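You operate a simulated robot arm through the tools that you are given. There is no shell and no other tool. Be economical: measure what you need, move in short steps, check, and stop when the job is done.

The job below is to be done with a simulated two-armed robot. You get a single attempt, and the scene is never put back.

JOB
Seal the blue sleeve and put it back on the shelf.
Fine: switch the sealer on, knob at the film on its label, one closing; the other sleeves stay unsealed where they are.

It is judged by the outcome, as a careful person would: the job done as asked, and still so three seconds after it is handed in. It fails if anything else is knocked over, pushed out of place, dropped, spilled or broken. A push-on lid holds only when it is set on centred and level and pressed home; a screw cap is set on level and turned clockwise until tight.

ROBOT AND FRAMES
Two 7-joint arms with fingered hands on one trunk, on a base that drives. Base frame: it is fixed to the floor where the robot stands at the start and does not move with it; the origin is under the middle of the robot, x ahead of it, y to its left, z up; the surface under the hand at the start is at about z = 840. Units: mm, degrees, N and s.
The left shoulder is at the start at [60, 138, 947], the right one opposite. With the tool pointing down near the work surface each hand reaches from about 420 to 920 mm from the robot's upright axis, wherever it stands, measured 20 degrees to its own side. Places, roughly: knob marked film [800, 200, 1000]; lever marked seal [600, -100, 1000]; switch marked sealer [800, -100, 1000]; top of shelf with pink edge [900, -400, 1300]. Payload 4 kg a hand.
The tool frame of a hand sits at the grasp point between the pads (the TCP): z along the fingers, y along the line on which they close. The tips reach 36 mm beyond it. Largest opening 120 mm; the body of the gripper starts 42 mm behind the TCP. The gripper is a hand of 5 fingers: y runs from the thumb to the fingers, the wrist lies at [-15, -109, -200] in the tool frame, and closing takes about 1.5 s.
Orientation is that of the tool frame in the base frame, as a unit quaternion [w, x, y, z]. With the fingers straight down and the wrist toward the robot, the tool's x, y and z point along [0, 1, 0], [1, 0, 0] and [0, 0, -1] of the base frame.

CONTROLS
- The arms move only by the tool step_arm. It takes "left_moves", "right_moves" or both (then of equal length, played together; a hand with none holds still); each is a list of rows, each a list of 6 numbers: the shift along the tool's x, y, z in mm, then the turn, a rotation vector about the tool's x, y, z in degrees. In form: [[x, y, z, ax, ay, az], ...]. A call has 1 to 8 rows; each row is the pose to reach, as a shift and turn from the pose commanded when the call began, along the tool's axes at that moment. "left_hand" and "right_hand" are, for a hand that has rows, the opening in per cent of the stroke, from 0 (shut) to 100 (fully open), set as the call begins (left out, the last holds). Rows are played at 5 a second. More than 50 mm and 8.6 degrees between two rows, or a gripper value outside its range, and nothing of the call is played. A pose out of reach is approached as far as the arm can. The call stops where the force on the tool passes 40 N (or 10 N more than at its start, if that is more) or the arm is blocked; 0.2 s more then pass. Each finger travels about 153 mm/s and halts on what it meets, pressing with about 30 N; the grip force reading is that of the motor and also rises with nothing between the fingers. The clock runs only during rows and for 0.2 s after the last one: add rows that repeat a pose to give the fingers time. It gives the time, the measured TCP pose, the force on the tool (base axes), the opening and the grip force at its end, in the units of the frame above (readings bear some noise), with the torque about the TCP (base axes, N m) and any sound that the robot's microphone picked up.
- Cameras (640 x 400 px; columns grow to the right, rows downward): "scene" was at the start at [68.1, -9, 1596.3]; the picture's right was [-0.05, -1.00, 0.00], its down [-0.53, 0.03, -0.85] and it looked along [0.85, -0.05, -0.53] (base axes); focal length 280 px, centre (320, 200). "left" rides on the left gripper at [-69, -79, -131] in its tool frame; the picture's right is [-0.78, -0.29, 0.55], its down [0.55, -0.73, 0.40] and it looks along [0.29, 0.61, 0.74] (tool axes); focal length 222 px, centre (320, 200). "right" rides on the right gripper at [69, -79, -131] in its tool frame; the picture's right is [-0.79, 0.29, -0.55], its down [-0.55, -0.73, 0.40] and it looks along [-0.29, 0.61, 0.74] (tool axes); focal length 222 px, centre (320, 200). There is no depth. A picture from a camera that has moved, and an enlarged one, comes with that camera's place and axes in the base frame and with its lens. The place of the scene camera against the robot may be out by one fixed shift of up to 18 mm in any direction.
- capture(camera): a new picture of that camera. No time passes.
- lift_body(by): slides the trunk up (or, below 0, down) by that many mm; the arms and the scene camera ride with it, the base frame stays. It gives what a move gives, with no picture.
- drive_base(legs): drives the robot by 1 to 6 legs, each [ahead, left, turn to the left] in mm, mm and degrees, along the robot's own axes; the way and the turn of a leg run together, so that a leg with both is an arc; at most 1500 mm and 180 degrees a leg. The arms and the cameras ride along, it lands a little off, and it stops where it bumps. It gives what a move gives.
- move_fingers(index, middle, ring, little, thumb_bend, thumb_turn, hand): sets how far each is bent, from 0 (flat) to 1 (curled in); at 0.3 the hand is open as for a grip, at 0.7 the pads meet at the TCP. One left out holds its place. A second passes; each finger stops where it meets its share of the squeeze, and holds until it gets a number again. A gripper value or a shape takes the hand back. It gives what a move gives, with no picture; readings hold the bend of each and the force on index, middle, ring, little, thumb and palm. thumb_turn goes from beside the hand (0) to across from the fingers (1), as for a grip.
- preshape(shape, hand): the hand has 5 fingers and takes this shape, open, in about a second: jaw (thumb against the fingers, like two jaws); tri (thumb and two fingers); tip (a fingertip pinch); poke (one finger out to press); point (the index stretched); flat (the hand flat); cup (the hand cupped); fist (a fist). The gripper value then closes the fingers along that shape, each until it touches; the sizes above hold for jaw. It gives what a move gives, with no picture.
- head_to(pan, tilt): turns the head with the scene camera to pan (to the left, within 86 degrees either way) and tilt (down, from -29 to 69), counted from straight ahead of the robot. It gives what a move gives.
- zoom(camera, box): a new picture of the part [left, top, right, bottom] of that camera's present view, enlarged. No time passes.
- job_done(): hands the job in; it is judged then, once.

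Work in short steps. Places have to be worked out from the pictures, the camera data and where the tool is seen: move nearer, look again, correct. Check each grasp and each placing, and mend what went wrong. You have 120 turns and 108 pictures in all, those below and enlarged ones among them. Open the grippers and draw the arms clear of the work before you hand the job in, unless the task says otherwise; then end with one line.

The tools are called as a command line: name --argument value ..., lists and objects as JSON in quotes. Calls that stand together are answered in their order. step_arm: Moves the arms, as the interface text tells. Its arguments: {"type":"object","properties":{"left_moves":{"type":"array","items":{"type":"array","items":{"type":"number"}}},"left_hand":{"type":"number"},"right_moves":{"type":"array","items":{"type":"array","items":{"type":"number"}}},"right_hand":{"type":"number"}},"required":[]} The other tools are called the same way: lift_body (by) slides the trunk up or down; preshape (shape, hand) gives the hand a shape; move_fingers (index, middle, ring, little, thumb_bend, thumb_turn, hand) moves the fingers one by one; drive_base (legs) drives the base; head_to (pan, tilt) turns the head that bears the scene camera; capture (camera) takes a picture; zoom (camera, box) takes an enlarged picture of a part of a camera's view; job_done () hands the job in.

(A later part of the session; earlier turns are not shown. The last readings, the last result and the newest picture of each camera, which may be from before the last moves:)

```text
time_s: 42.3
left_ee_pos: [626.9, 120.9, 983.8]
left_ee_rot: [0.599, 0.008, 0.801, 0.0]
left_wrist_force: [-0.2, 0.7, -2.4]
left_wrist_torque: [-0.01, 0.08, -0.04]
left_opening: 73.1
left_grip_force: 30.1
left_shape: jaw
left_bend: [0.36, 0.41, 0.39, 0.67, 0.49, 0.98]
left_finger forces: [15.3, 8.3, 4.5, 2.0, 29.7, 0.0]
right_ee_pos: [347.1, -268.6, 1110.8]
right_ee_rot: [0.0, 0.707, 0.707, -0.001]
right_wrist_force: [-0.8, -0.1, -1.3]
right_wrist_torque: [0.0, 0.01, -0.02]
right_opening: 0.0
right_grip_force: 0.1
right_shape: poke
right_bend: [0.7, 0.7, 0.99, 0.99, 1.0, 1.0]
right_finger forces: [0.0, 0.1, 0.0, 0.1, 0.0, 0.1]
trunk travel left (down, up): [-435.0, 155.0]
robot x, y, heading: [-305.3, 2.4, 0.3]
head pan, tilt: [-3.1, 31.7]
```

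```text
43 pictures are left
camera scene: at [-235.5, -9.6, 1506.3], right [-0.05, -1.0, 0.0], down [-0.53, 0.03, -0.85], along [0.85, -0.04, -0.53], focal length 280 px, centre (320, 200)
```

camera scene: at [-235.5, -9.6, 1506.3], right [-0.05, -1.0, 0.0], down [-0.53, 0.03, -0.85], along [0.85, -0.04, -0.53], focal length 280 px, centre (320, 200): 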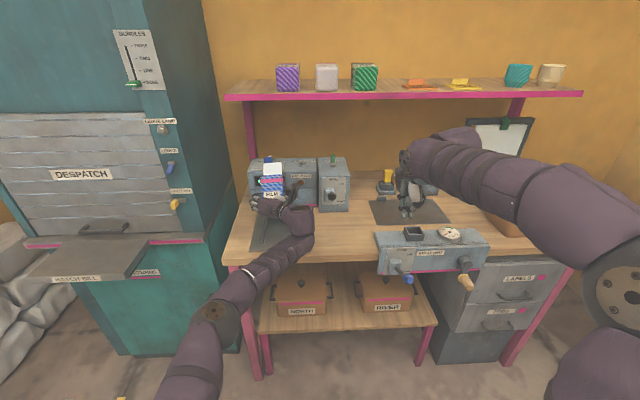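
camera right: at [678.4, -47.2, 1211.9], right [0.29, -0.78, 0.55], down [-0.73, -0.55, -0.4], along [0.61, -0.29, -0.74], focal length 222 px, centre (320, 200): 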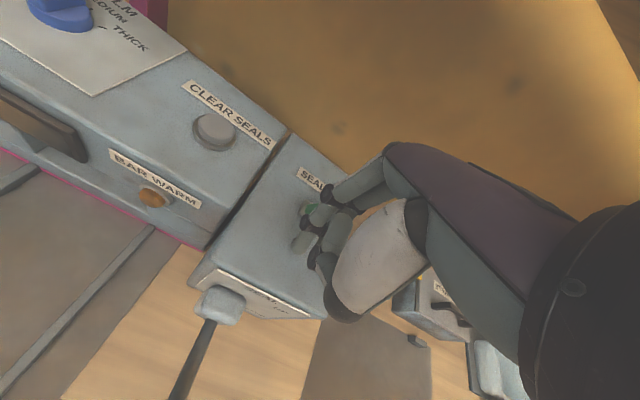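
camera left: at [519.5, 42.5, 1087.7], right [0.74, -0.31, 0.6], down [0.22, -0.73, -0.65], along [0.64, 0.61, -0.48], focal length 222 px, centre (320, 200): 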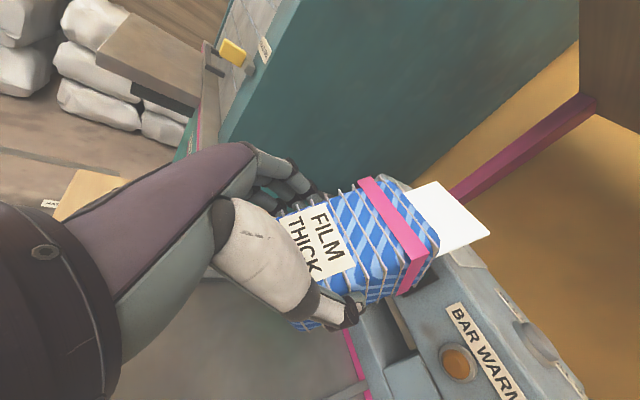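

Compared with the shelf view, the sleeve now sits differently in the hand, with the tail end pitched up; the tail probably brushed the shelf edge on the way down. I zoom in to measure the tilt.

zoom --camera "left" --box '[270, 160, 510, 310]'

zoom --camera "scene" --box '[230, 140, 358, 220]'

zoom --camera "scene" --box '[220, 60, 400, 110]'

```text
2.67 times, centred on (390, 235) of left
camera zoom: at [519.5, 42.5, 1087.7], right [0.74, -0.31, 0.6], down [0.22, -0.73, -0.65], along [0.64, 0.61, -0.48], focal length 592 px, centre (133, 107)
```

zoom: 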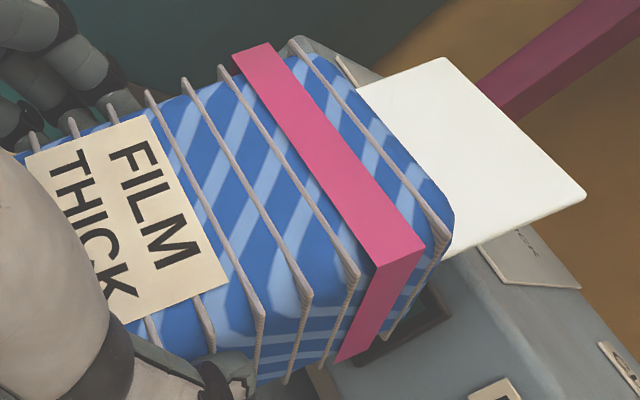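

```text
5.00 times, centred on (294, 180) of scene
camera zoom: at [-235.5, -9.6, 1506.3], right [-0.05, -1.0, 0.0], down [-0.53, 0.03, -0.85], along [0.85, -0.04, -0.53], focal length 1398 px, centre (450, 300)
```

zoom: 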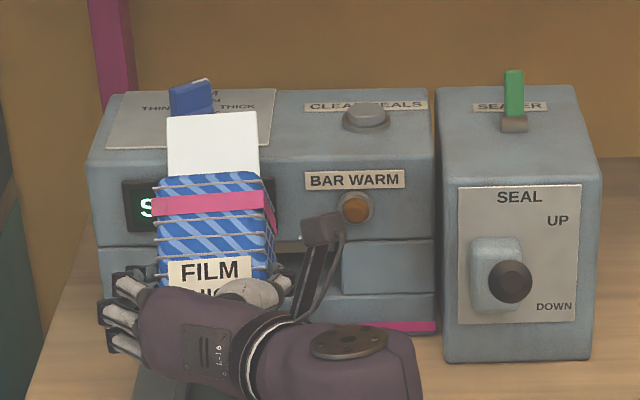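

```text
3.56 times, centred on (310, 85) of scene
camera zoom: at [-235.5, -9.6, 1506.3], right [-0.05, -1.0, 0.0], down [-0.53, 0.03, -0.85], along [0.85, -0.04, -0.53], focal length 994 px, centre (356, 609)
```

zoom: 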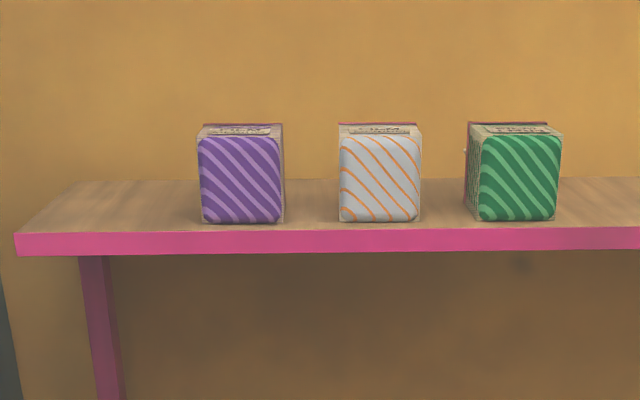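

The sleeve has pivoted about 45° tail-up in the fingers; the grip itself is still firm. Pitching the hand 45° further down will level the sleeve again and also suits the arm's reach, so I do that in front of the tray.

step_arm --left_moves '[[-3, -3, -8, 0, 0, 0], [-8, -6, -12, 0, 7.5, 0], [-8, -9, -12, 0, 15, 0], [-8, -12, -12, 0, 22.5, 0], [-8, -15, -12, 0, 30, 0], [-8, -15, -12, 0, 37.5, 0], [-8, -15, -12, 0, 45, 0], [-8, -15, -12, 0, 45, 0]]'

capture --camera "left"

zoom --camera "scene" --box '[230, 140, 358, 220]'

```text
time_s: 44.1
left_ee_pos: [555.2, 131.2, 980.9]
left_ee_rot: [0.251, 0.012, 0.968, 0.002]
left_wrist_force: [0.2, 0.6, -2.6]
left_wrist_torque: [0.02, 0.09, 0.02]
left_opening: 73.3
left_grip_force: 29.9
left_shape: jaw
left_bend: [0.36, 0.41, 0.4, 0.67, 0.49, 0.98]
left_finger forces: [15.6, 7.7, 4.0, 1.9, 29.5, 0.0]
left hand out of reach, approached as far as the arm can: row 4, 5, 6, 7, 8
right_ee_pos: [350.2, -267.8, 1110.6]
right_ee_rot: [-0.001, 0.707, 0.708, -0.002]
right_wrist_force: [0.3, -0.6, 0.5]
right_wrist_torque: [-0.01, 0.03, -0.05]
right_opening: 0.0
right_grip_force: 0.1
right_shape: poke
right_bend: [0.7, 0.7, 0.99, 0.99, 1.0, 1.0]
right_finger forces: [0.0, 0.0, 0.0, 0.0, 0.0, 0.0]
trunk travel left (down, up): [-435.0, 155.0]
robot x, y, heading: [-303.0, -0.8, 0.3]
head pan, tilt: [-3.1, 31.7]
```

```text
39 pictures are left
camera left: at [550.1, 51.2, 1129.7], right [0.95, -0.31, -0.1], down [-0.3, -0.72, -0.62], along [0.12, 0.62, -0.78], focal length 222 px, centre (320, 200)
```

left: 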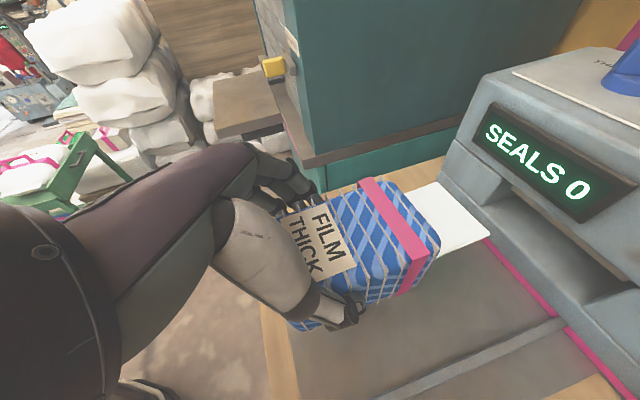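

```text
5.00 times, centred on (294, 180) of scene
camera zoom: at [-234.3, -9.2, 1506.2], right [-0.05, -1.0, 0.0], down [-0.53, 0.03, -0.85], along [0.85, -0.04, -0.53], focal length 1398 px, centre (450, 300)
```

zoom: 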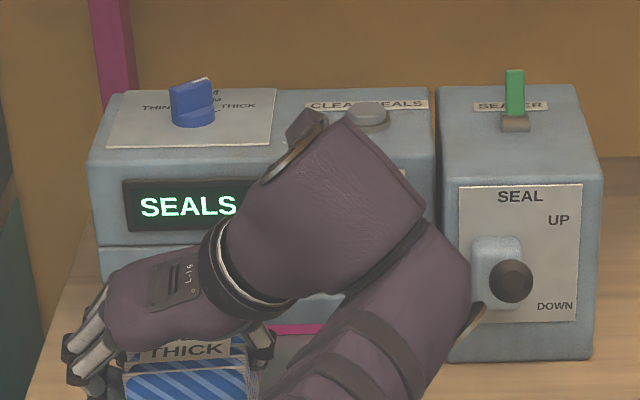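

The hand is now pitched 61° down and the sleeve looks about level. I zoom in to verify.

zoom --camera "left" --box '[260, 160, 516, 320]'

```text
2.50 times, centred on (388, 240) of left
camera zoom: at [550.1, 51.2, 1129.7], right [0.95, -0.31, -0.1], down [-0.3, -0.72, -0.62], along [0.12, 0.62, -0.78], focal length 555 px, centre (150, 100)
```

zoom: 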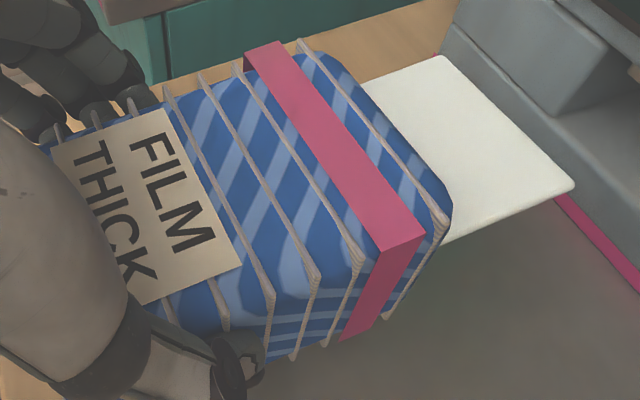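

The tail's plane reads level, yaw about +2°, with the sleeve's end at TCP+93 and the tail end at TCP+140. The rails are centred at y≈93 and the sealer face is at x≈777. I move over the tray centre and start to lower.

step_arm --left_moves '[[5, -5, 9, 0.3, 0, 0.5], [10, -9, 18, 0.5, 0, 0.9], [15, -14, 27, 1, 0, 1.7], [20, -14, 35, 1, 0, 1.7], [20, -14, 35, 1, 0, 1.7]]'

capture --camera "left"

capture --camera "scene"

```text
time_s: 45.3
left_ee_pos: [550.0, 117.7, 939.2]
left_ee_rot: [0.247, 0.025, 0.969, -0.002]
left_wrist_force: [0.3, -0.7, 0.5]
left_wrist_torque: [0.07, 0.07, -0.02]
left_opening: 73.2
left_grip_force: 29.9
left_shape: jaw
left_bend: [0.36, 0.41, 0.4, 0.67, 0.49, 0.98]
left_finger forces: [15.5, 7.8, 4.0, 2.0, 29.4, 0.0]
right_ee_pos: [348.7, -267.7, 1109.5]
right_ee_rot: [-0.001, 0.707, 0.707, -0.001]
right_wrist_force: [-0.4, -0.4, 0.5]
right_wrist_torque: [-0.04, 0.01, 0.0]
right_opening: 0.0
right_grip_force: 0.0
right_shape: poke
right_bend: [0.7, 0.7, 0.99, 0.99, 1.0, 1.0]
right_finger forces: [0.0, 0.0, 0.0, 0.1, 0.1, 0.1]
trunk travel left (down, up): [-435.0, 155.0]
robot x, y, heading: [-301.3, 0.4, 0.0]
head pan, tilt: [-3.1, 31.7]
```

```text
36 pictures are left
camera left: at [543.7, 38.4, 1089.7], right [0.94, -0.34, -0.11], down [-0.33, -0.72, -0.62], along [0.13, 0.61, -0.78], focal length 222 px, centre (320, 200)
```

left: 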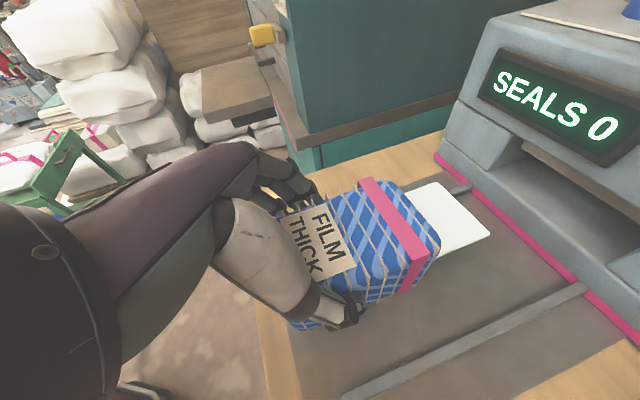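

```text
35 pictures are left
camera scene: at [-235.5, -9.6, 1506.3], right [-0.05, -1.0, 0.0], down [-0.53, 0.03, -0.85], along [0.85, -0.04, -0.53], focal length 280 px, centre (320, 200)
```

scene: 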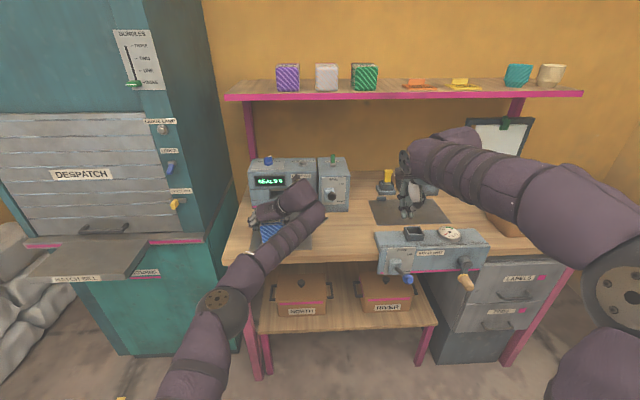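

I need the slot's height relative to the tail, so I zoom in on the sealer mouth.

zoom --camera "left" --box '[416, 60, 640, 200]'

zoom --camera "left" --box '[416, 180, 640, 320]'

```text
2.86 times, centred on (528, 130) of left
camera zoom: at [543.7, 38.4, 1089.7], right [0.94, -0.34, -0.11], down [-0.33, -0.72, -0.62], along [0.13, 0.61, -0.78], focal length 635 px, centre (-274, 400)
```

zoom: 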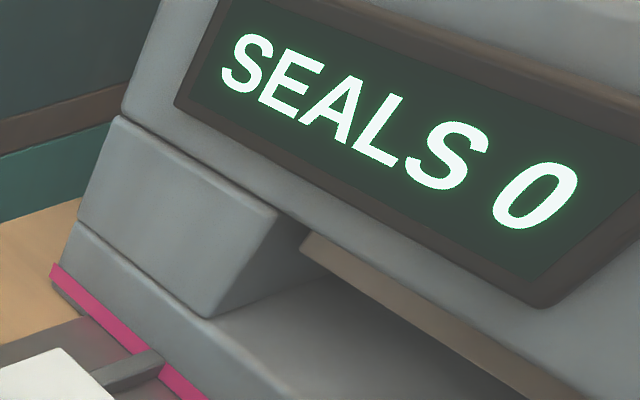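

```text
2.86 times, centred on (528, 250) of left
camera zoom: at [543.7, 38.4, 1089.7], right [0.94, -0.34, -0.11], down [-0.33, -0.72, -0.62], along [0.13, 0.61, -0.78], focal length 635 px, centre (-274, 57)
```

zoom: 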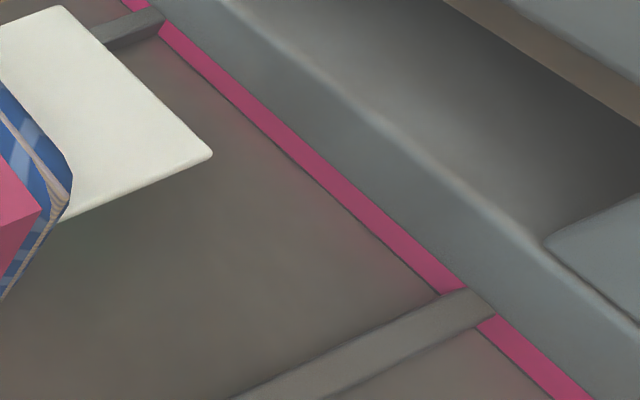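

The slot floor is about z≈882, so I insert with the sleeve held ~8 mm above the tray, where the tail is at ~895. I centre on the rails (sleeve at y≈94) and move until the tail reaches the mouth.

step_arm --left_moves '[[-15, -7, 15, 0, 0, 0], [-30, -14, 30, 0, 0, 0], [-44, -21, 44, 0, 0, 0], [-57, -22, 51, 0, 0, 0], [-66, -22, 56, 0, 0, 0], [-66, -22, 56, 0, 0, 0]]'

capture --camera "left"

zoom --camera "left" --box '[352, 100, 608, 260]'

```text
time_s: 46.7
left_ee_pos: [562.5, 114.9, 934.1]
left_ee_rot: [0.247, 0.025, 0.969, -0.003]
left_wrist_force: [0.9, 0.3, -1.4]
left_wrist_torque: [-0.02, 0.06, 0.03]
left_opening: 73.3
left_grip_force: 29.9
left_shape: jaw
left_bend: [0.36, 0.41, 0.4, 0.67, 0.49, 0.98]
left_finger forces: [15.8, 7.9, 3.9, 2.1, 29.8, 0.0]
left hand out of reach, approached as far as the arm can: row 1, 2, 3, 4, 5, 6
right_ee_pos: [348.0, -267.8, 1110.8]
right_ee_rot: [-0.001, 0.707, 0.707, -0.001]
right_wrist_force: [0.0, 0.5, 0.1]
right_wrist_torque: [-0.01, -0.03, 0.0]
right_opening: 0.0
right_grip_force: 0.0
right_shape: poke
right_bend: [0.7, 0.7, 0.99, 0.99, 1.0, 1.0]
right_finger forces: [0.0, 0.0, 0.1, 0.0, 0.0, 0.1]
trunk travel left (down, up): [-435.0, 155.0]
robot x, y, heading: [-299.1, -0.5, 0.1]
head pan, tilt: [-3.1, 31.7]
```

```text
32 pictures are left
camera left: at [557.4, 35.1, 1082.6], right [0.94, -0.34, -0.11], down [-0.33, -0.71, -0.62], along [0.13, 0.61, -0.78], focal length 222 px, centre (320, 200)
```

left: 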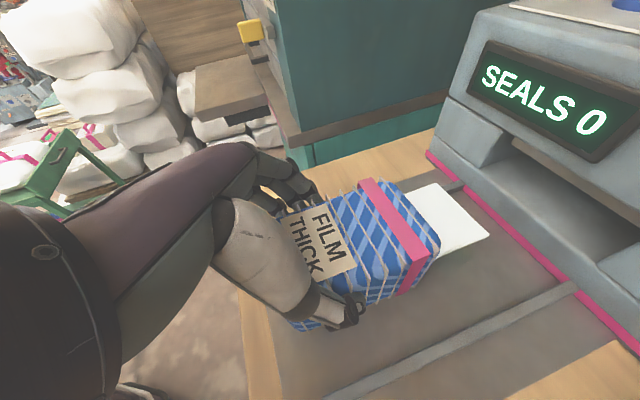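

```text
2.50 times, centred on (480, 180) of left
camera zoom: at [557.4, 35.1, 1082.6], right [0.94, -0.34, -0.11], down [-0.33, -0.71, -0.62], along [0.13, 0.61, -0.78], focal length 555 px, centre (-80, 250)
```

zoom: 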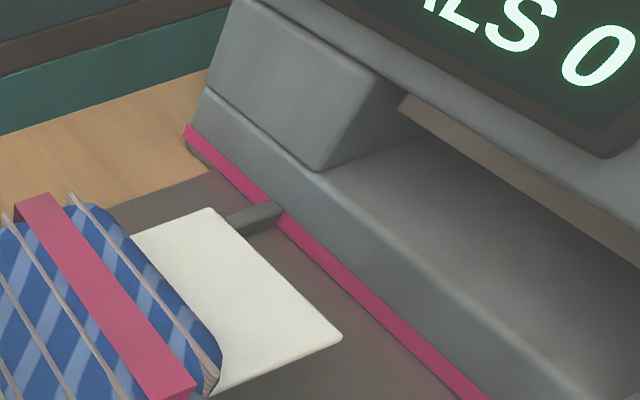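

The arm is at its forward reach limit, so I drive the base 60 mm ahead (the tail end stays ~20 mm short of the sealer) and then centre with the arm.

drive_base --legs '[[60, 0, 0]]'

step_arm --left_moves '[[3, -8, 5, 0, 0, 0], [6, -17, 11, 0, 0, 0], [6, -17, 11, 0, 0, 0]]'

zoom --camera "left" --box '[352, 100, 608, 260]'

```text
time_s: 47.7
left_ee_pos: [623.0, 115.1, 932.2]
left_ee_rot: [0.246, 0.025, 0.969, -0.001]
left_wrist_force: [0.3, 0.0, -3.5]
left_wrist_torque: [-0.04, 0.06, -0.02]
left_opening: 73.6
left_grip_force: 29.8
left_shape: jaw
left_bend: [0.36, 0.41, 0.4, 0.67, 0.49, 0.98]
left_finger forces: [15.8, 7.9, 3.9, 2.1, 29.8, 0.0]
right_ee_pos: [408.6, -268.7, 1110.1]
right_ee_rot: [-0.001, 0.707, 0.707, -0.002]
right_wrist_force: [0.3, 0.2, -0.5]
right_wrist_torque: [0.02, 0.03, -0.02]
right_opening: 0.1
right_grip_force: 0.1
right_shape: poke
right_bend: [0.7, 0.7, 0.99, 0.99, 1.0, 1.0]
right_finger forces: [0.0, 0.0, 0.1, 0.0, 0.1, 0.0]
trunk travel left (down, up): [-435.0, 155.0]
robot x, y, heading: [-245.8, -0.1, 0.1]
head pan, tilt: [-3.1, 31.7]
```

```text
time_s: 48.5
left_ee_pos: [618.4, 103.1, 926.5]
left_ee_rot: [0.252, 0.023, 0.967, -0.001]
left_wrist_force: [3.5, 7.9, 25.6]
left_wrist_torque: [0.92, -0.33, -0.08]
left_opening: 74.0
left_grip_force: 29.6
left_shape: jaw
left_bend: [0.36, 0.4, 0.39, 0.66, 0.49, 0.98]
left_finger forces: [17.4, 10.0, 4.6, 2.6, 26.1, 0.1]
right_ee_pos: [406.5, -267.7, 1112.9]
right_ee_rot: [0.001, 0.706, 0.708, 0.0]
right_wrist_force: [0.6, 0.2, -0.7]
right_wrist_torque: [0.0, 0.02, -0.01]
right_opening: 0.0
right_grip_force: 0.1
right_shape: poke
right_bend: [0.7, 0.7, 0.99, 0.99, 1.0, 1.0]
right_finger forces: [0.1, 0.1, 0.0, 0.0, 0.0, 0.0]
trunk travel left (down, up): [-435.0, 155.0]
robot x, y, heading: [-244.0, -1.8, 0.1]
head pan, tilt: [-3.1, 31.7]
```

```text
2.50 times, centred on (480, 180) of left
camera zoom: at [612.0, 21.9, 1074.7], right [0.94, -0.33, -0.1], down [-0.32, -0.71, -0.62], along [0.14, 0.61, -0.78], focal length 555 px, centre (-80, 250)
```

zoom: 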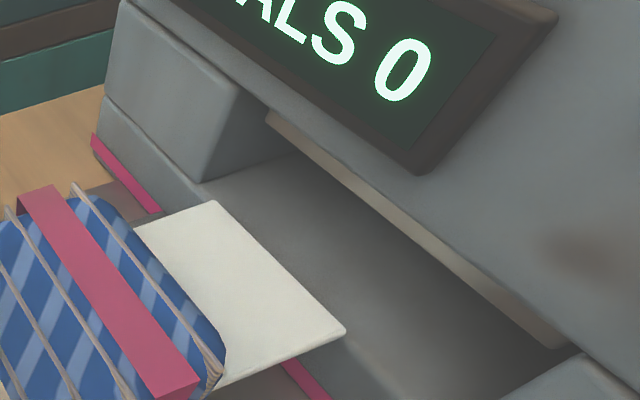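

The sleeve's bottom touched the tray at TCP z≈927, so it hangs lower than I assumed; the tail end is at x≈771 and the sleeve's centre at y≈106. I lift about 8 mm, shift to y≈94 and check.

step_arm --left_moves '[[-4, 0, -14, 0, 0, 0], [-5, -5, -16, 0, 0, 0], [-5, -9, -16, 0, 0, 0], [-5, -9, -16, 0, 0, 0]]'

capture --camera "left"

```text
time_s: 49.5
left_ee_pos: [615.7, 94.3, 936.0]
left_ee_rot: [0.247, 0.026, 0.969, -0.003]
left_wrist_force: [-0.1, -0.3, -2.9]
left_wrist_torque: [0.01, 0.04, 0.02]
left_opening: 74.5
left_grip_force: 29.7
left_shape: jaw
left_bend: [0.36, 0.4, 0.39, 0.66, 0.48, 0.99]
left_finger forces: [15.6, 8.5, 3.6, 1.9, 29.5, 0.0]
left hand out of reach, approached as far as the arm can: row 3, 4
right_ee_pos: [409.6, -267.9, 1110.5]
right_ee_rot: [-0.001, 0.706, 0.708, -0.001]
right_wrist_force: [-0.6, -0.2, 0.9]
right_wrist_torque: [0.0, -0.04, -0.02]
right_opening: 0.0
right_grip_force: 0.1
right_shape: poke
right_bend: [0.7, 0.7, 0.99, 0.99, 1.0, 1.0]
right_finger forces: [0.0, 0.0, 0.0, 0.0, 0.0, 0.1]
trunk travel left (down, up): [-435.0, 155.0]
robot x, y, heading: [-244.8, 0.0, 0.2]
head pan, tilt: [-3.1, 31.7]
```

```text
29 pictures are left
camera left: at [611.1, 13.7, 1085.2], right [0.94, -0.34, -0.11], down [-0.33, -0.72, -0.62], along [0.13, 0.61, -0.78], focal length 222 px, centre (320, 200)
```

left: 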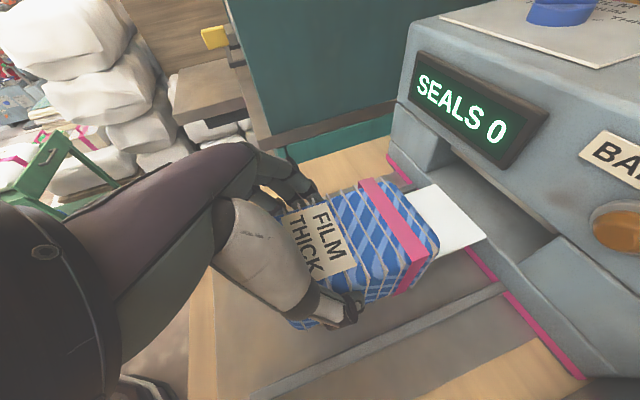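

The tail is lined up with the slot (sleeve centre y≈98, slot 33–150) and ~6 mm above the tray. I drive the base 45 mm ahead to slide the tail in.

drive_base --legs '[[45, 0, 0]]'

capture --camera "left"

```text
time_s: 50.4
left_ee_pos: [662.3, 93.9, 935.0]
left_ee_rot: [0.247, 0.025, 0.969, -0.003]
left_wrist_force: [0.5, 0.2, -3.9]
left_wrist_torque: [-0.02, 0.1, 0.0]
left_opening: 74.6
left_grip_force: 29.8
left_shape: jaw
left_bend: [0.36, 0.4, 0.39, 0.66, 0.48, 0.99]
left_finger forces: [15.6, 8.5, 3.6, 1.9, 29.6, 0.0]
right_ee_pos: [454.6, -266.7, 1109.2]
right_ee_rot: [-0.002, 0.707, 0.707, -0.001]
right_wrist_force: [0.2, -0.2, -0.6]
right_wrist_torque: [0.03, 0.06, -0.03]
right_opening: 0.0
right_grip_force: 0.0
right_shape: poke
right_bend: [0.7, 0.7, 0.99, 0.99, 1.0, 1.0]
right_finger forces: [0.1, 0.0, 0.1, 0.1, 0.1, 0.0]
trunk travel left (down, up): [-435.0, 155.0]
robot x, y, heading: [-202.5, -2.1, 0.3]
head pan, tilt: [-3.1, 31.7]
```

```text
28 pictures are left
camera left: at [657.2, 15.0, 1084.3], right [0.94, -0.34, -0.11], down [-0.33, -0.72, -0.62], along [0.13, 0.61, -0.78], focal length 222 px, centre (320, 200)
```

left: 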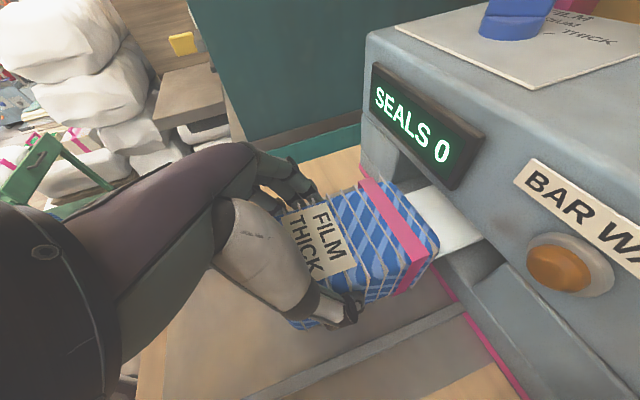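

The tail is entering the slot without contact. I drive another 12 mm.

drive_base --legs '[[12, 0, 0]]'

zoom --camera "left" --box '[330, 110, 586, 270]'

```text
time_s: 51.1
left_ee_pos: [674.4, 94.6, 935.8]
left_ee_rot: [0.247, 0.025, 0.969, -0.003]
left_wrist_force: [1.1, -0.7, -1.8]
left_wrist_torque: [0.01, 0.09, -0.02]
left_opening: 74.5
left_grip_force: 29.4
left_shape: jaw
left_bend: [0.36, 0.4, 0.39, 0.66, 0.48, 0.99]
left_finger forces: [15.6, 8.4, 3.6, 2.1, 29.6, 0.0]
right_ee_pos: [467.3, -267.7, 1110.3]
right_ee_rot: [-0.002, 0.707, 0.707, -0.001]
right_wrist_force: [0.2, -0.6, -0.5]
right_wrist_torque: [0.0, 0.0, 0.02]
right_opening: 0.1
right_grip_force: 0.2
right_shape: poke
right_bend: [0.7, 0.7, 0.99, 0.99, 1.0, 1.0]
right_finger forces: [0.1, 0.1, 0.0, 0.0, 0.0, 0.0]
trunk travel left (down, up): [-435.0, 155.0]
robot x, y, heading: [-185.6, -3.3, -0.1]
head pan, tilt: [-3.1, 31.7]
```

```text
2.50 times, centred on (458, 190) of left
camera zoom: at [668.8, 14.7, 1084.3], right [0.94, -0.34, -0.11], down [-0.33, -0.72, -0.62], along [0.13, 0.61, -0.78], focal length 555 px, centre (-25, 225)
```

zoom: 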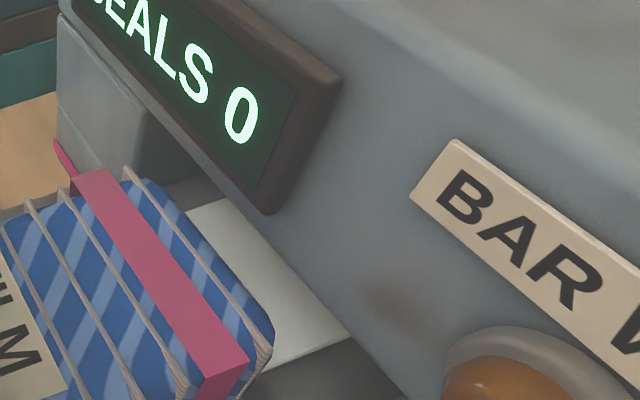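

Still no contact, and about 25 mm of tail shows ahead of the bar. I go on in two small drives, watching the force.

drive_base --legs '[[7, 0, 0]]'

capture --camera "left"

```text
time_s: 51.9
left_ee_pos: [680.7, 94.7, 935.3]
left_ee_rot: [0.246, 0.025, 0.969, -0.003]
left_wrist_force: [-0.8, 0.4, -3.1]
left_wrist_torque: [0.0, 0.11, 0.05]
left_opening: 74.2
left_grip_force: 29.9
left_shape: jaw
left_bend: [0.36, 0.4, 0.39, 0.66, 0.48, 0.99]
left_finger forces: [15.5, 8.4, 3.7, 2.1, 29.5, 0.0]
right_ee_pos: [471.4, -266.6, 1110.0]
right_ee_rot: [-0.001, 0.706, 0.708, -0.001]
right_wrist_force: [0.4, 0.4, 0.2]
right_wrist_torque: [0.0, 0.0, -0.02]
right_opening: 0.0
right_grip_force: 0.2
right_shape: poke
right_bend: [0.7, 0.7, 0.99, 0.99, 1.0, 1.0]
right_finger forces: [0.0, 0.1, 0.0, 0.0, 0.0, 0.1]
trunk travel left (down, up): [-435.0, 155.0]
robot x, y, heading: [-181.7, -2.4, -0.2]
head pan, tilt: [-3.1, 31.7]
```

```text
26 pictures are left
camera left: at [675.2, 14.6, 1084.8], right [0.94, -0.34, -0.11], down [-0.33, -0.72, -0.62], along [0.13, 0.61, -0.78], focal length 222 px, centre (320, 200)
```

left: 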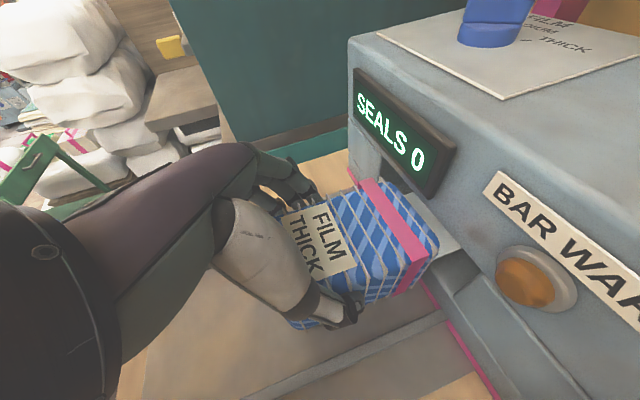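

The body's end reads x≈767, so about 10 mm remains to the sealer face. I drive 8 mm more.

drive_base --legs '[[8, 0, 0]]'

step_arm --left_moves '[[1, 0, 2, 0, 0, 0], [2, 0, 4, 0, 0, 0], [3, 0, 6, 0, 0, 0], [3.5, 0, 7, 0, 0, 0]]'

capture --camera "left"

```text
time_s: 52.6
left_ee_pos: [685.3, 93.7, 937.6]
left_ee_rot: [0.247, 0.025, 0.969, -0.003]
left_wrist_force: [-22.1, -0.9, 4.6]
left_wrist_torque: [0.16, 0.61, 0.52]
left_opening: 73.9
left_grip_force: 29.9
left_shape: jaw
left_bend: [0.36, 0.4, 0.39, 0.67, 0.48, 1.0]
left_finger forces: [15.4, 8.6, 4.0, 2.3, 30.7, 0.1]
right_ee_pos: [478.0, -266.8, 1113.1]
right_ee_rot: [0.0, 0.707, 0.707, 0.0]
right_wrist_force: [-0.1, 0.3, 0.8]
right_wrist_torque: [0.03, 0.0, 0.01]
right_opening: 0.1
right_grip_force: 0.1
right_shape: poke
right_bend: [0.7, 0.7, 0.99, 0.99, 1.0, 1.0]
right_finger forces: [0.0, 0.0, 0.0, 0.0, 0.1, 0.0]
trunk travel left (down, up): [-435.0, 155.0]
robot x, y, heading: [-174.6, -2.6, 0.1]
head pan, tilt: [-3.1, 31.7]
```

```text
time_s: 53.6
left_ee_pos: [685.3, 95.0, 929.4]
left_ee_rot: [0.246, 0.023, 0.969, -0.003]
left_wrist_force: [-27.5, -0.7, 6.4]
left_wrist_torque: [0.01, 0.51, 0.48]
left_opening: 73.6
left_grip_force: 30.2
left_shape: jaw
left_bend: [0.36, 0.4, 0.39, 0.67, 0.48, 1.0]
left_finger forces: [16.0, 8.5, 3.9, 1.9, 30.7, 0.0]
right_ee_pos: [476.7, -267.9, 1111.7]
right_ee_rot: [0.001, 0.706, 0.708, 0.0]
right_wrist_force: [0.0, 0.0, -0.5]
right_wrist_torque: [-0.01, -0.02, -0.02]
right_opening: 0.1
right_grip_force: 0.1
right_shape: poke
right_bend: [0.7, 0.7, 0.99, 0.99, 1.0, 1.0]
right_finger forces: [0.1, 0.0, 0.1, 0.0, 0.0, 0.0]
trunk travel left (down, up): [-435.0, 155.0]
robot x, y, heading: [-171.2, -2.3, 0.3]
head pan, tilt: [-3.1, 31.7]
```

```text
25 pictures are left
camera left: at [680.4, 14.6, 1078.9], right [0.94, -0.33, -0.11], down [-0.33, -0.72, -0.62], along [0.13, 0.61, -0.78], focal length 222 px, centre (320, 200)
```

left: 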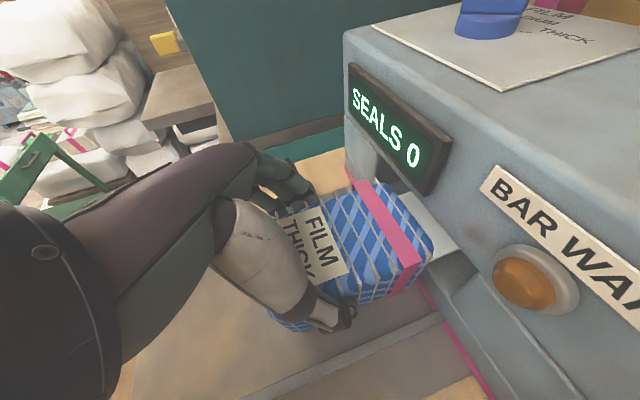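

The sleeve's end is seated against the sealer (22 N) with the tail inside. I relax the push, settle it on the tray and open the hand.

step_arm --left_moves '[[3.6, 0, 0.3, 0, 0, 0], [3.6, 0, 0.3, 0, 0, 0]]'

step_arm --left_moves '[[0, 0, 0, 0, 0, 0], [0, 0, 0, 0, 0, 0], [0, 0, 0, 0, 0, 0], [0, 0, 0, 0, 0, 0], [0, 0, 0, 0, 0, 0]]' --left_hand 95

capture --camera "left"

```text
time_s: 54.2
left_ee_pos: [684.7, 94.3, 928.2]
left_ee_rot: [0.248, 0.024, 0.969, -0.002]
left_wrist_force: [-14.8, 2.4, 10.2]
left_wrist_torque: [-0.07, 0.16, 0.06]
left_opening: 73.4
left_grip_force: 29.8
left_shape: jaw
left_bend: [0.36, 0.4, 0.39, 0.67, 0.48, 1.0]
left_finger forces: [16.6, 8.3, 3.9, 2.1, 28.7, 0.1]
right_ee_pos: [477.7, -266.4, 1111.6]
right_ee_rot: [0.0, 0.707, 0.707, 0.0]
right_wrist_force: [0.5, -1.0, -0.9]
right_wrist_torque: [0.0, 0.01, 0.02]
right_opening: 0.0
right_grip_force: 0.1
right_shape: poke
right_bend: [0.7, 0.7, 0.99, 0.99, 1.0, 1.0]
right_finger forces: [0.1, 0.1, 0.1, 0.0, 0.0, 0.1]
trunk travel left (down, up): [-435.0, 155.0]
robot x, y, heading: [-176.1, -3.1, 0.2]
head pan, tilt: [-3.1, 31.7]
```

```text
time_s: 55.4
left_ee_pos: [685.4, 94.3, 925.5]
left_ee_rot: [0.247, 0.024, 0.969, -0.003]
left_wrist_force: [0.3, 0.6, 0.3]
left_wrist_torque: [0.0, 0.01, 0.01]
left_opening: 113.8
left_grip_force: 0.1
left_shape: jaw
left_bend: [0.3, 0.31, 0.31, 0.3, 0.3, 0.98]
left_finger forces: [0.0, 0.0, 0.1, 0.0, 0.0, 0.0]
right_ee_pos: [479.4, -266.0, 1110.5]
right_ee_rot: [0.0, 0.706, 0.708, 0.0]
right_wrist_force: [-0.8, -0.4, -0.4]
right_wrist_torque: [-0.03, 0.01, 0.04]
right_opening: 0.0
right_grip_force: 0.0
right_shape: poke
right_bend: [0.7, 0.7, 0.99, 0.99, 1.0, 1.0]
right_finger forces: [0.0, 0.0, 0.1, 0.0, 0.0, 0.1]
trunk travel left (down, up): [-435.0, 155.0]
robot x, y, heading: [-172.3, 0.9, 0.2]
head pan, tilt: [-3.1, 31.7]
```

```text
24 pictures are left
camera left: at [680.0, 14.3, 1074.4], right [0.94, -0.34, -0.11], down [-0.33, -0.72, -0.62], along [0.13, 0.61, -0.78], focal length 222 px, centre (320, 200)
```

left: 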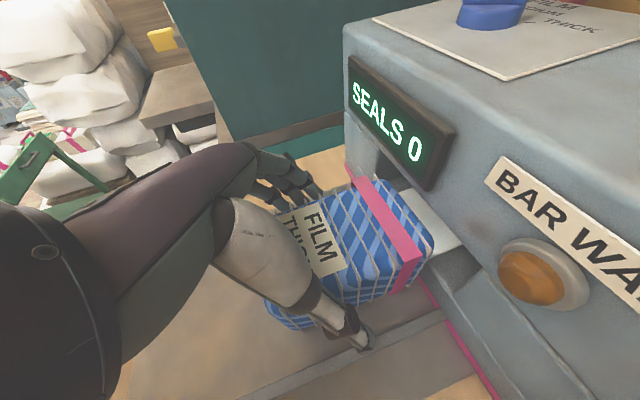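

Released cleanly; the sleeve stands on the tray. I retract the left hand along its axis and over to the left.

step_arm --left_moves '[[0, 0, -30, 0, 0, 0], [0, 0, -65, 0, 0, 0], [0, 0, -105, 0, 0, 0], [0, 0, -145, 0, 0, 0], [0, 35, -170, 0, 0, 0], [0, 75, -190, 0, 0, 0], [0, 110, -200, 0, 0, 0], [0, 110, -200, 0, 0, 0]]'

capture --camera "scene"

```text
time_s: 57.2
left_ee_pos: [594.4, 205.1, 1103.6]
left_ee_rot: [0.246, 0.024, 0.969, -0.002]
left_wrist_force: [0.0, 0.2, 0.5]
left_wrist_torque: [0.02, 0.01, -0.03]
left_opening: 113.8
left_grip_force: 0.1
left_shape: jaw
left_bend: [0.3, 0.31, 0.31, 0.3, 0.3, 0.98]
left_finger forces: [0.1, 0.0, 0.0, 0.0, 0.1, 0.0]
right_ee_pos: [479.3, -268.1, 1110.5]
right_ee_rot: [0.0, 0.706, 0.708, -0.001]
right_wrist_force: [-0.2, -0.2, -0.3]
right_wrist_torque: [0.02, -0.01, 0.01]
right_opening: 0.0
right_grip_force: 0.0
right_shape: poke
right_bend: [0.7, 0.7, 0.99, 0.99, 1.0, 1.0]
right_finger forces: [0.0, 0.0, 0.1, 0.0, 0.0, 0.0]
trunk travel left (down, up): [-435.0, 155.0]
robot x, y, heading: [-177.1, 1.1, 0.3]
head pan, tilt: [-3.1, 31.7]
```

```text
23 pictures are left
camera scene: at [-104.4, -9.4, 1506.2], right [-0.05, -1.0, 0.0], down [-0.53, 0.03, -0.85], along [0.85, -0.04, -0.53], focal length 280 px, centre (320, 200)
```

scene: 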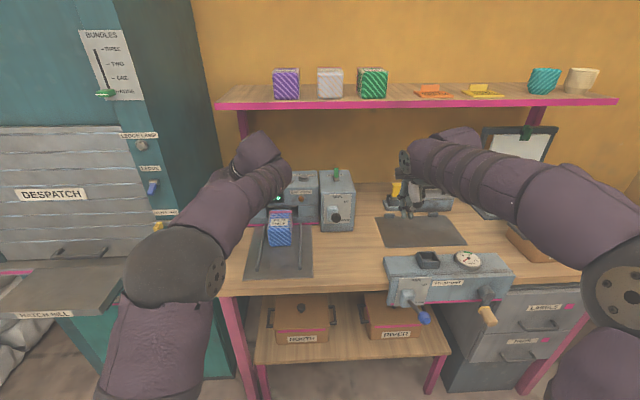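

The sleeve sits between the rails. I zoom in to check the seating, the lamp and the lever.

zoom --camera "scene" --box '[240, 160, 368, 240]'

```text
5.00 times, centred on (304, 200) of scene
camera zoom: at [-104.4, -9.4, 1506.2], right [-0.05, -1.0, 0.0], down [-0.53, 0.03, -0.85], along [0.85, -0.04, -0.53], focal length 1398 px, centre (400, 200)
```

zoom: 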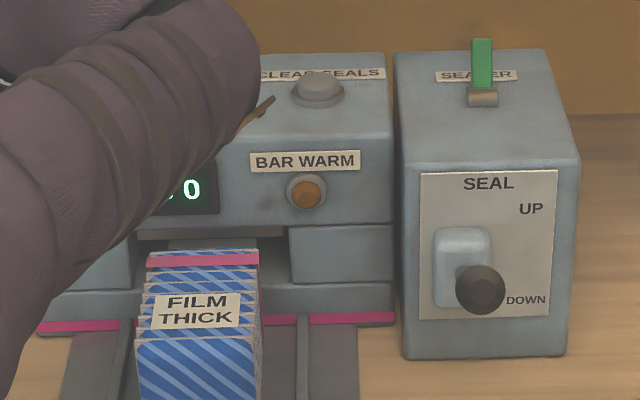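

The sleeve is seated squarely with its tail under the bar, and the lever is up. The lamp's state is uncertain, so I ready the right hand above the lever meanwhile.

lift_body --by 60

step_arm --right_moves '[[30, 23, 0, 0, 0, 0], [60, 46, 0, 0, 0, 0], [90, 70, 0, 0, 0, 0], [120, 93, 0, 0, 0, 0], [150, 116, 0, 0, 0, 0], [180, 140, 0, 0, 0, 0], [180, 140, 35, 0, 0, 0], [180, 140, 80, 0, 0, 0]]'

capture --camera "right"

```text
time_s: 58.2
left_ee_pos: [594.3, 206.7, 1163.4]
left_ee_rot: [0.246, 0.024, 0.969, -0.002]
left_wrist_force: [0.3, 0.3, -1.2]
left_wrist_torque: [-0.03, 0.0, -0.01]
left_opening: 113.9
left_grip_force: 0.1
left_shape: jaw
left_bend: [0.3, 0.31, 0.31, 0.3, 0.3, 0.98]
left_finger forces: [0.0, 0.0, 0.1, 0.0, 0.1, 0.1]
right_ee_pos: [480.7, -266.5, 1169.4]
right_ee_rot: [-0.001, 0.706, 0.708, -0.002]
right_wrist_force: [0.2, 0.8, 0.2]
right_wrist_torque: [0.01, 0.0, 0.02]
right_opening: 0.0
right_grip_force: 0.1
right_shape: poke
right_bend: [0.7, 0.7, 0.99, 0.99, 1.0, 1.0]
right_finger forces: [0.0, 0.0, 0.0, 0.1, 0.1, 0.0]
trunk travel left (down, up): [-495.0, 95.0]
robot x, y, heading: [-173.5, 1.4, 0.0]
head pan, tilt: [-3.1, 31.7]
```

```text
time_s: 60.0
left_ee_pos: [596.0, 207.5, 1162.9]
left_ee_rot: [0.246, 0.024, 0.969, -0.003]
left_wrist_force: [0.1, 0.0, -0.9]
left_wrist_torque: [-0.02, -0.04, -0.04]
left_opening: 113.7
left_grip_force: 0.1
left_shape: jaw
left_bend: [0.3, 0.31, 0.31, 0.3, 0.3, 0.98]
left_finger forces: [0.0, 0.0, 0.0, 0.1, 0.0, 0.1]
right_ee_pos: [619.3, -87.8, 1089.6]
right_ee_rot: [-0.001, 0.706, 0.708, 0.0]
right_wrist_force: [0.4, -0.9, -1.1]
right_wrist_torque: [0.01, 0.01, -0.03]
right_opening: 0.0
right_grip_force: 0.0
right_shape: poke
right_bend: [0.7, 0.7, 0.99, 0.99, 1.0, 1.0]
right_finger forces: [0.1, 0.0, 0.0, 0.0, 0.1, 0.1]
trunk travel left (down, up): [-495.0, 95.0]
robot x, y, heading: [-171.3, -3.0, 0.3]
head pan, tilt: [-3.1, 31.7]
```

```text
21 pictures are left
camera right: at [540.6, -17.1, 1221.0], right [0.29, -0.78, 0.55], down [-0.73, -0.55, -0.4], along [0.61, -0.28, -0.74], focal length 222 px, centre (320, 200)
```

right: 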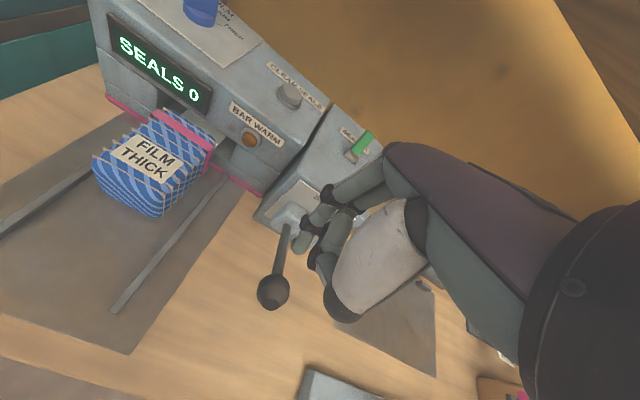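

The fingertips are right above the lever shaft. I check the lamp closely before closing.

zoom --camera "right" --box '[160, 80, 288, 160]'

```text
5.00 times, centred on (224, 120) of right
camera zoom: at [540.6, -17.1, 1221.0], right [0.29, -0.78, 0.55], down [-0.73, -0.55, -0.4], along [0.61, -0.28, -0.74], focal length 1111 px, centre (800, 600)
```

zoom: 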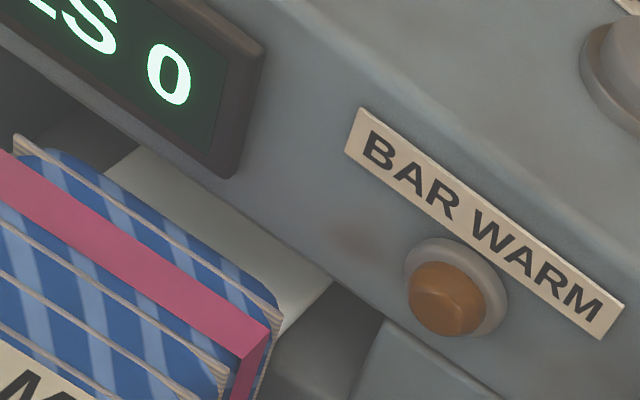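

The lamp looks unlit (plain shading, not glowing). I wait about 9 s and compare.

step_arm --right_moves '[[0, 0, 0, 0, 0, 0], [0, 0, 0, 0, 0, 0], [0, 0, 0, 0, 0, 0], [0, 0, 0, 0, 0, 0], [0, 0, 0, 0, 0, 0], [0, 0, 0, 0, 0, 0], [0, 0, 0, 0, 0, 0], [0, 0, 0, 0, 0, 0]]'

step_arm --right_moves '[[0, 0, 0, 0, 0, 0], [0, 0, 0, 0, 0, 0], [0, 0, 0, 0, 0, 0], [0, 0, 0, 0, 0, 0], [0, 0, 0, 0, 0, 0], [0, 0, 0, 0, 0, 0], [0, 0, 0, 0, 0, 0], [0, 0, 0, 0, 0, 0]]'

step_arm --right_moves '[[0, 0, 0, 0, 0, 0], [0, 0, 0, 0, 0, 0], [0, 0, 0, 0, 0, 0], [0, 0, 0, 0, 0, 0], [0, 0, 0, 0, 0, 0], [0, 0, 0, 0, 0, 0], [0, 0, 0, 0, 0, 0], [0, 0, 0, 0, 0, 0]]'

step_arm --right_moves '[[0, 0, 0, 0, 0, 0], [0, 0, 0, 0, 0, 0], [0, 0, 0, 0, 0, 0], [0, 0, 0, 0, 0, 0], [0, 0, 0, 0, 0, 0], [0, 0, 0, 0, 0, 0], [0, 0, 0, 0, 0, 0], [0, 0, 0, 0, 0, 0]]'

step_arm --right_moves '[[0, 0, 0, 0, 0, 0], [0, 0, 0, 0, 0, 0], [0, 0, 0, 0, 0, 0], [0, 0, 0, 0, 0, 0], [0, 0, 0, 0, 0, 0], [0, 0, 0, 0, 0, 0], [0, 0, 0, 0, 0, 0], [0, 0, 0, 0, 0, 0]]'

zoom --camera "right" --box '[160, 80, 288, 160]'

```text
time_s: 61.8
left_ee_pos: [594.2, 206.6, 1163.7]
left_ee_rot: [0.246, 0.025, 0.969, -0.003]
left_wrist_force: [-0.3, 0.2, 1.0]
left_wrist_torque: [0.02, -0.04, 0.02]
left_opening: 113.9
left_grip_force: 0.0
left_shape: jaw
left_bend: [0.3, 0.31, 0.31, 0.3, 0.3, 0.98]
left_finger forces: [0.1, 0.0, 0.0, 0.0, 0.0, 0.0]
right_ee_pos: [620.0, -86.4, 1089.8]
right_ee_rot: [0.0, 0.706, 0.708, -0.001]
right_wrist_force: [0.4, 0.5, -0.9]
right_wrist_torque: [-0.02, 0.0, 0.01]
right_opening: 0.4
right_grip_force: 0.0
right_shape: poke
right_bend: [0.7, 0.7, 0.99, 0.99, 1.0, 1.0]
right_finger forces: [0.0, 0.0, 0.1, 0.1, 0.0, 0.1]
trunk travel left (down, up): [-495.0, 95.0]
robot x, y, heading: [-175.3, 0.6, 0.3]
head pan, tilt: [-3.1, 31.7]
```

```text
time_s: 63.6
left_ee_pos: [594.2, 206.7, 1163.3]
left_ee_rot: [0.247, 0.025, 0.969, -0.003]
left_wrist_force: [0.1, -0.1, -0.2]
left_wrist_torque: [-0.01, 0.0, 0.04]
left_opening: 114.0
left_grip_force: 0.1
left_shape: jaw
left_bend: [0.3, 0.31, 0.31, 0.3, 0.3, 0.98]
left_finger forces: [0.1, 0.0, 0.1, 0.0, 0.0, 0.1]
right_ee_pos: [619.2, -85.6, 1090.1]
right_ee_rot: [0.0, 0.706, 0.708, 0.0]
right_wrist_force: [-0.1, -0.2, 0.4]
right_wrist_torque: [0.03, -0.02, -0.02]
right_opening: 0.1
right_grip_force: 0.0
right_shape: poke
right_bend: [0.7, 0.7, 0.99, 0.99, 1.0, 1.0]
right_finger forces: [0.0, 0.0, 0.0, 0.1, 0.1, 0.0]
trunk travel left (down, up): [-495.0, 95.0]
robot x, y, heading: [-172.3, -1.3, 0.1]
head pan, tilt: [-3.1, 31.7]
```

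```text
time_s: 65.4
left_ee_pos: [593.8, 207.0, 1162.6]
left_ee_rot: [0.246, 0.024, 0.969, -0.002]
left_wrist_force: [-0.3, 0.7, -0.5]
left_wrist_torque: [0.0, 0.0, -0.04]
left_opening: 113.8
left_grip_force: 0.1
left_shape: jaw
left_bend: [0.3, 0.31, 0.31, 0.3, 0.3, 0.98]
left_finger forces: [0.1, 0.0, 0.1, 0.0, 0.0, 0.1]
right_ee_pos: [619.1, -85.7, 1089.5]
right_ee_rot: [-0.001, 0.706, 0.708, 0.0]
right_wrist_force: [-1.6, 0.0, -0.6]
right_wrist_torque: [0.02, 0.01, 0.0]
right_opening: 0.0
right_grip_force: 0.1
right_shape: poke
right_bend: [0.7, 0.7, 0.99, 0.99, 1.0, 1.0]
right_finger forces: [0.1, 0.0, 0.0, 0.0, 0.0, 0.1]
trunk travel left (down, up): [-495.0, 95.0]
robot x, y, heading: [-173.5, -1.6, 0.2]
head pan, tilt: [-3.1, 31.7]
```

```text
time_s: 67.2
left_ee_pos: [593.8, 206.8, 1163.2]
left_ee_rot: [0.246, 0.024, 0.969, -0.003]
left_wrist_force: [-0.1, -0.8, 0.6]
left_wrist_torque: [0.0, -0.02, 0.02]
left_opening: 114.0
left_grip_force: 0.0
left_shape: jaw
left_bend: [0.3, 0.31, 0.31, 0.3, 0.3, 0.98]
left_finger forces: [0.0, 0.0, 0.0, 0.0, 0.1, 0.0]
right_ee_pos: [618.7, -87.1, 1089.9]
right_ee_rot: [-0.001, 0.706, 0.708, -0.001]
right_wrist_force: [-0.6, -0.5, -0.4]
right_wrist_torque: [0.04, 0.0, 0.01]
right_opening: 0.0
right_grip_force: 0.0
right_shape: poke
right_bend: [0.7, 0.7, 0.99, 0.99, 1.0, 1.0]
right_finger forces: [0.1, 0.0, 0.0, 0.0, 0.0, 0.1]
trunk travel left (down, up): [-495.0, 95.0]
robot x, y, heading: [-174.9, 1.3, 0.1]
head pan, tilt: [-3.1, 31.7]
```

```text
time_s: 69.0
left_ee_pos: [593.8, 206.7, 1163.2]
left_ee_rot: [0.246, 0.024, 0.969, -0.002]
left_wrist_force: [0.0, -0.3, -0.4]
left_wrist_torque: [-0.01, 0.01, 0.03]
left_opening: 113.6
left_grip_force: 0.0
left_shape: jaw
left_bend: [0.3, 0.31, 0.31, 0.3, 0.3, 0.98]
left_finger forces: [0.1, 0.1, 0.0, 0.0, 0.0, 0.0]
right_ee_pos: [618.6, -87.5, 1090.7]
right_ee_rot: [-0.001, 0.706, 0.708, -0.001]
right_wrist_force: [-0.8, 1.1, 0.0]
right_wrist_torque: [0.0, 0.0, -0.02]
right_opening: 0.1
right_grip_force: 0.1
right_shape: poke
right_bend: [0.7, 0.7, 0.99, 0.99, 1.0, 1.0]
right_finger forces: [0.1, 0.1, 0.1, 0.0, 0.0, 0.0]
trunk travel left (down, up): [-495.0, 95.0]
robot x, y, heading: [-173.5, 1.4, 0.4]
head pan, tilt: [-3.1, 31.7]
```

```text
5.00 times, centred on (224, 120) of right
camera zoom: at [539.9, -17.6, 1221.6], right [0.29, -0.78, 0.55], down [-0.73, -0.55, -0.4], along [0.61, -0.29, -0.74], focal length 1111 px, centre (800, 600)
```

zoom: 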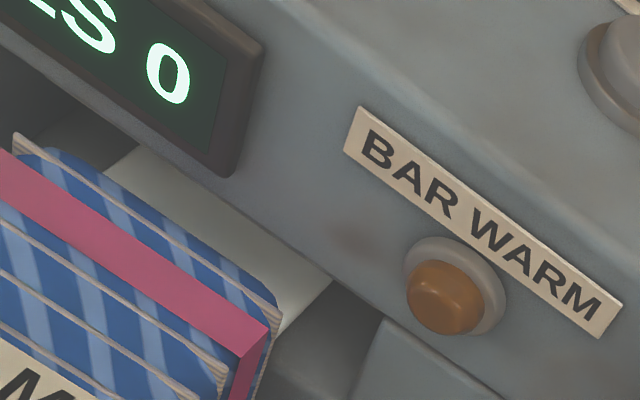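

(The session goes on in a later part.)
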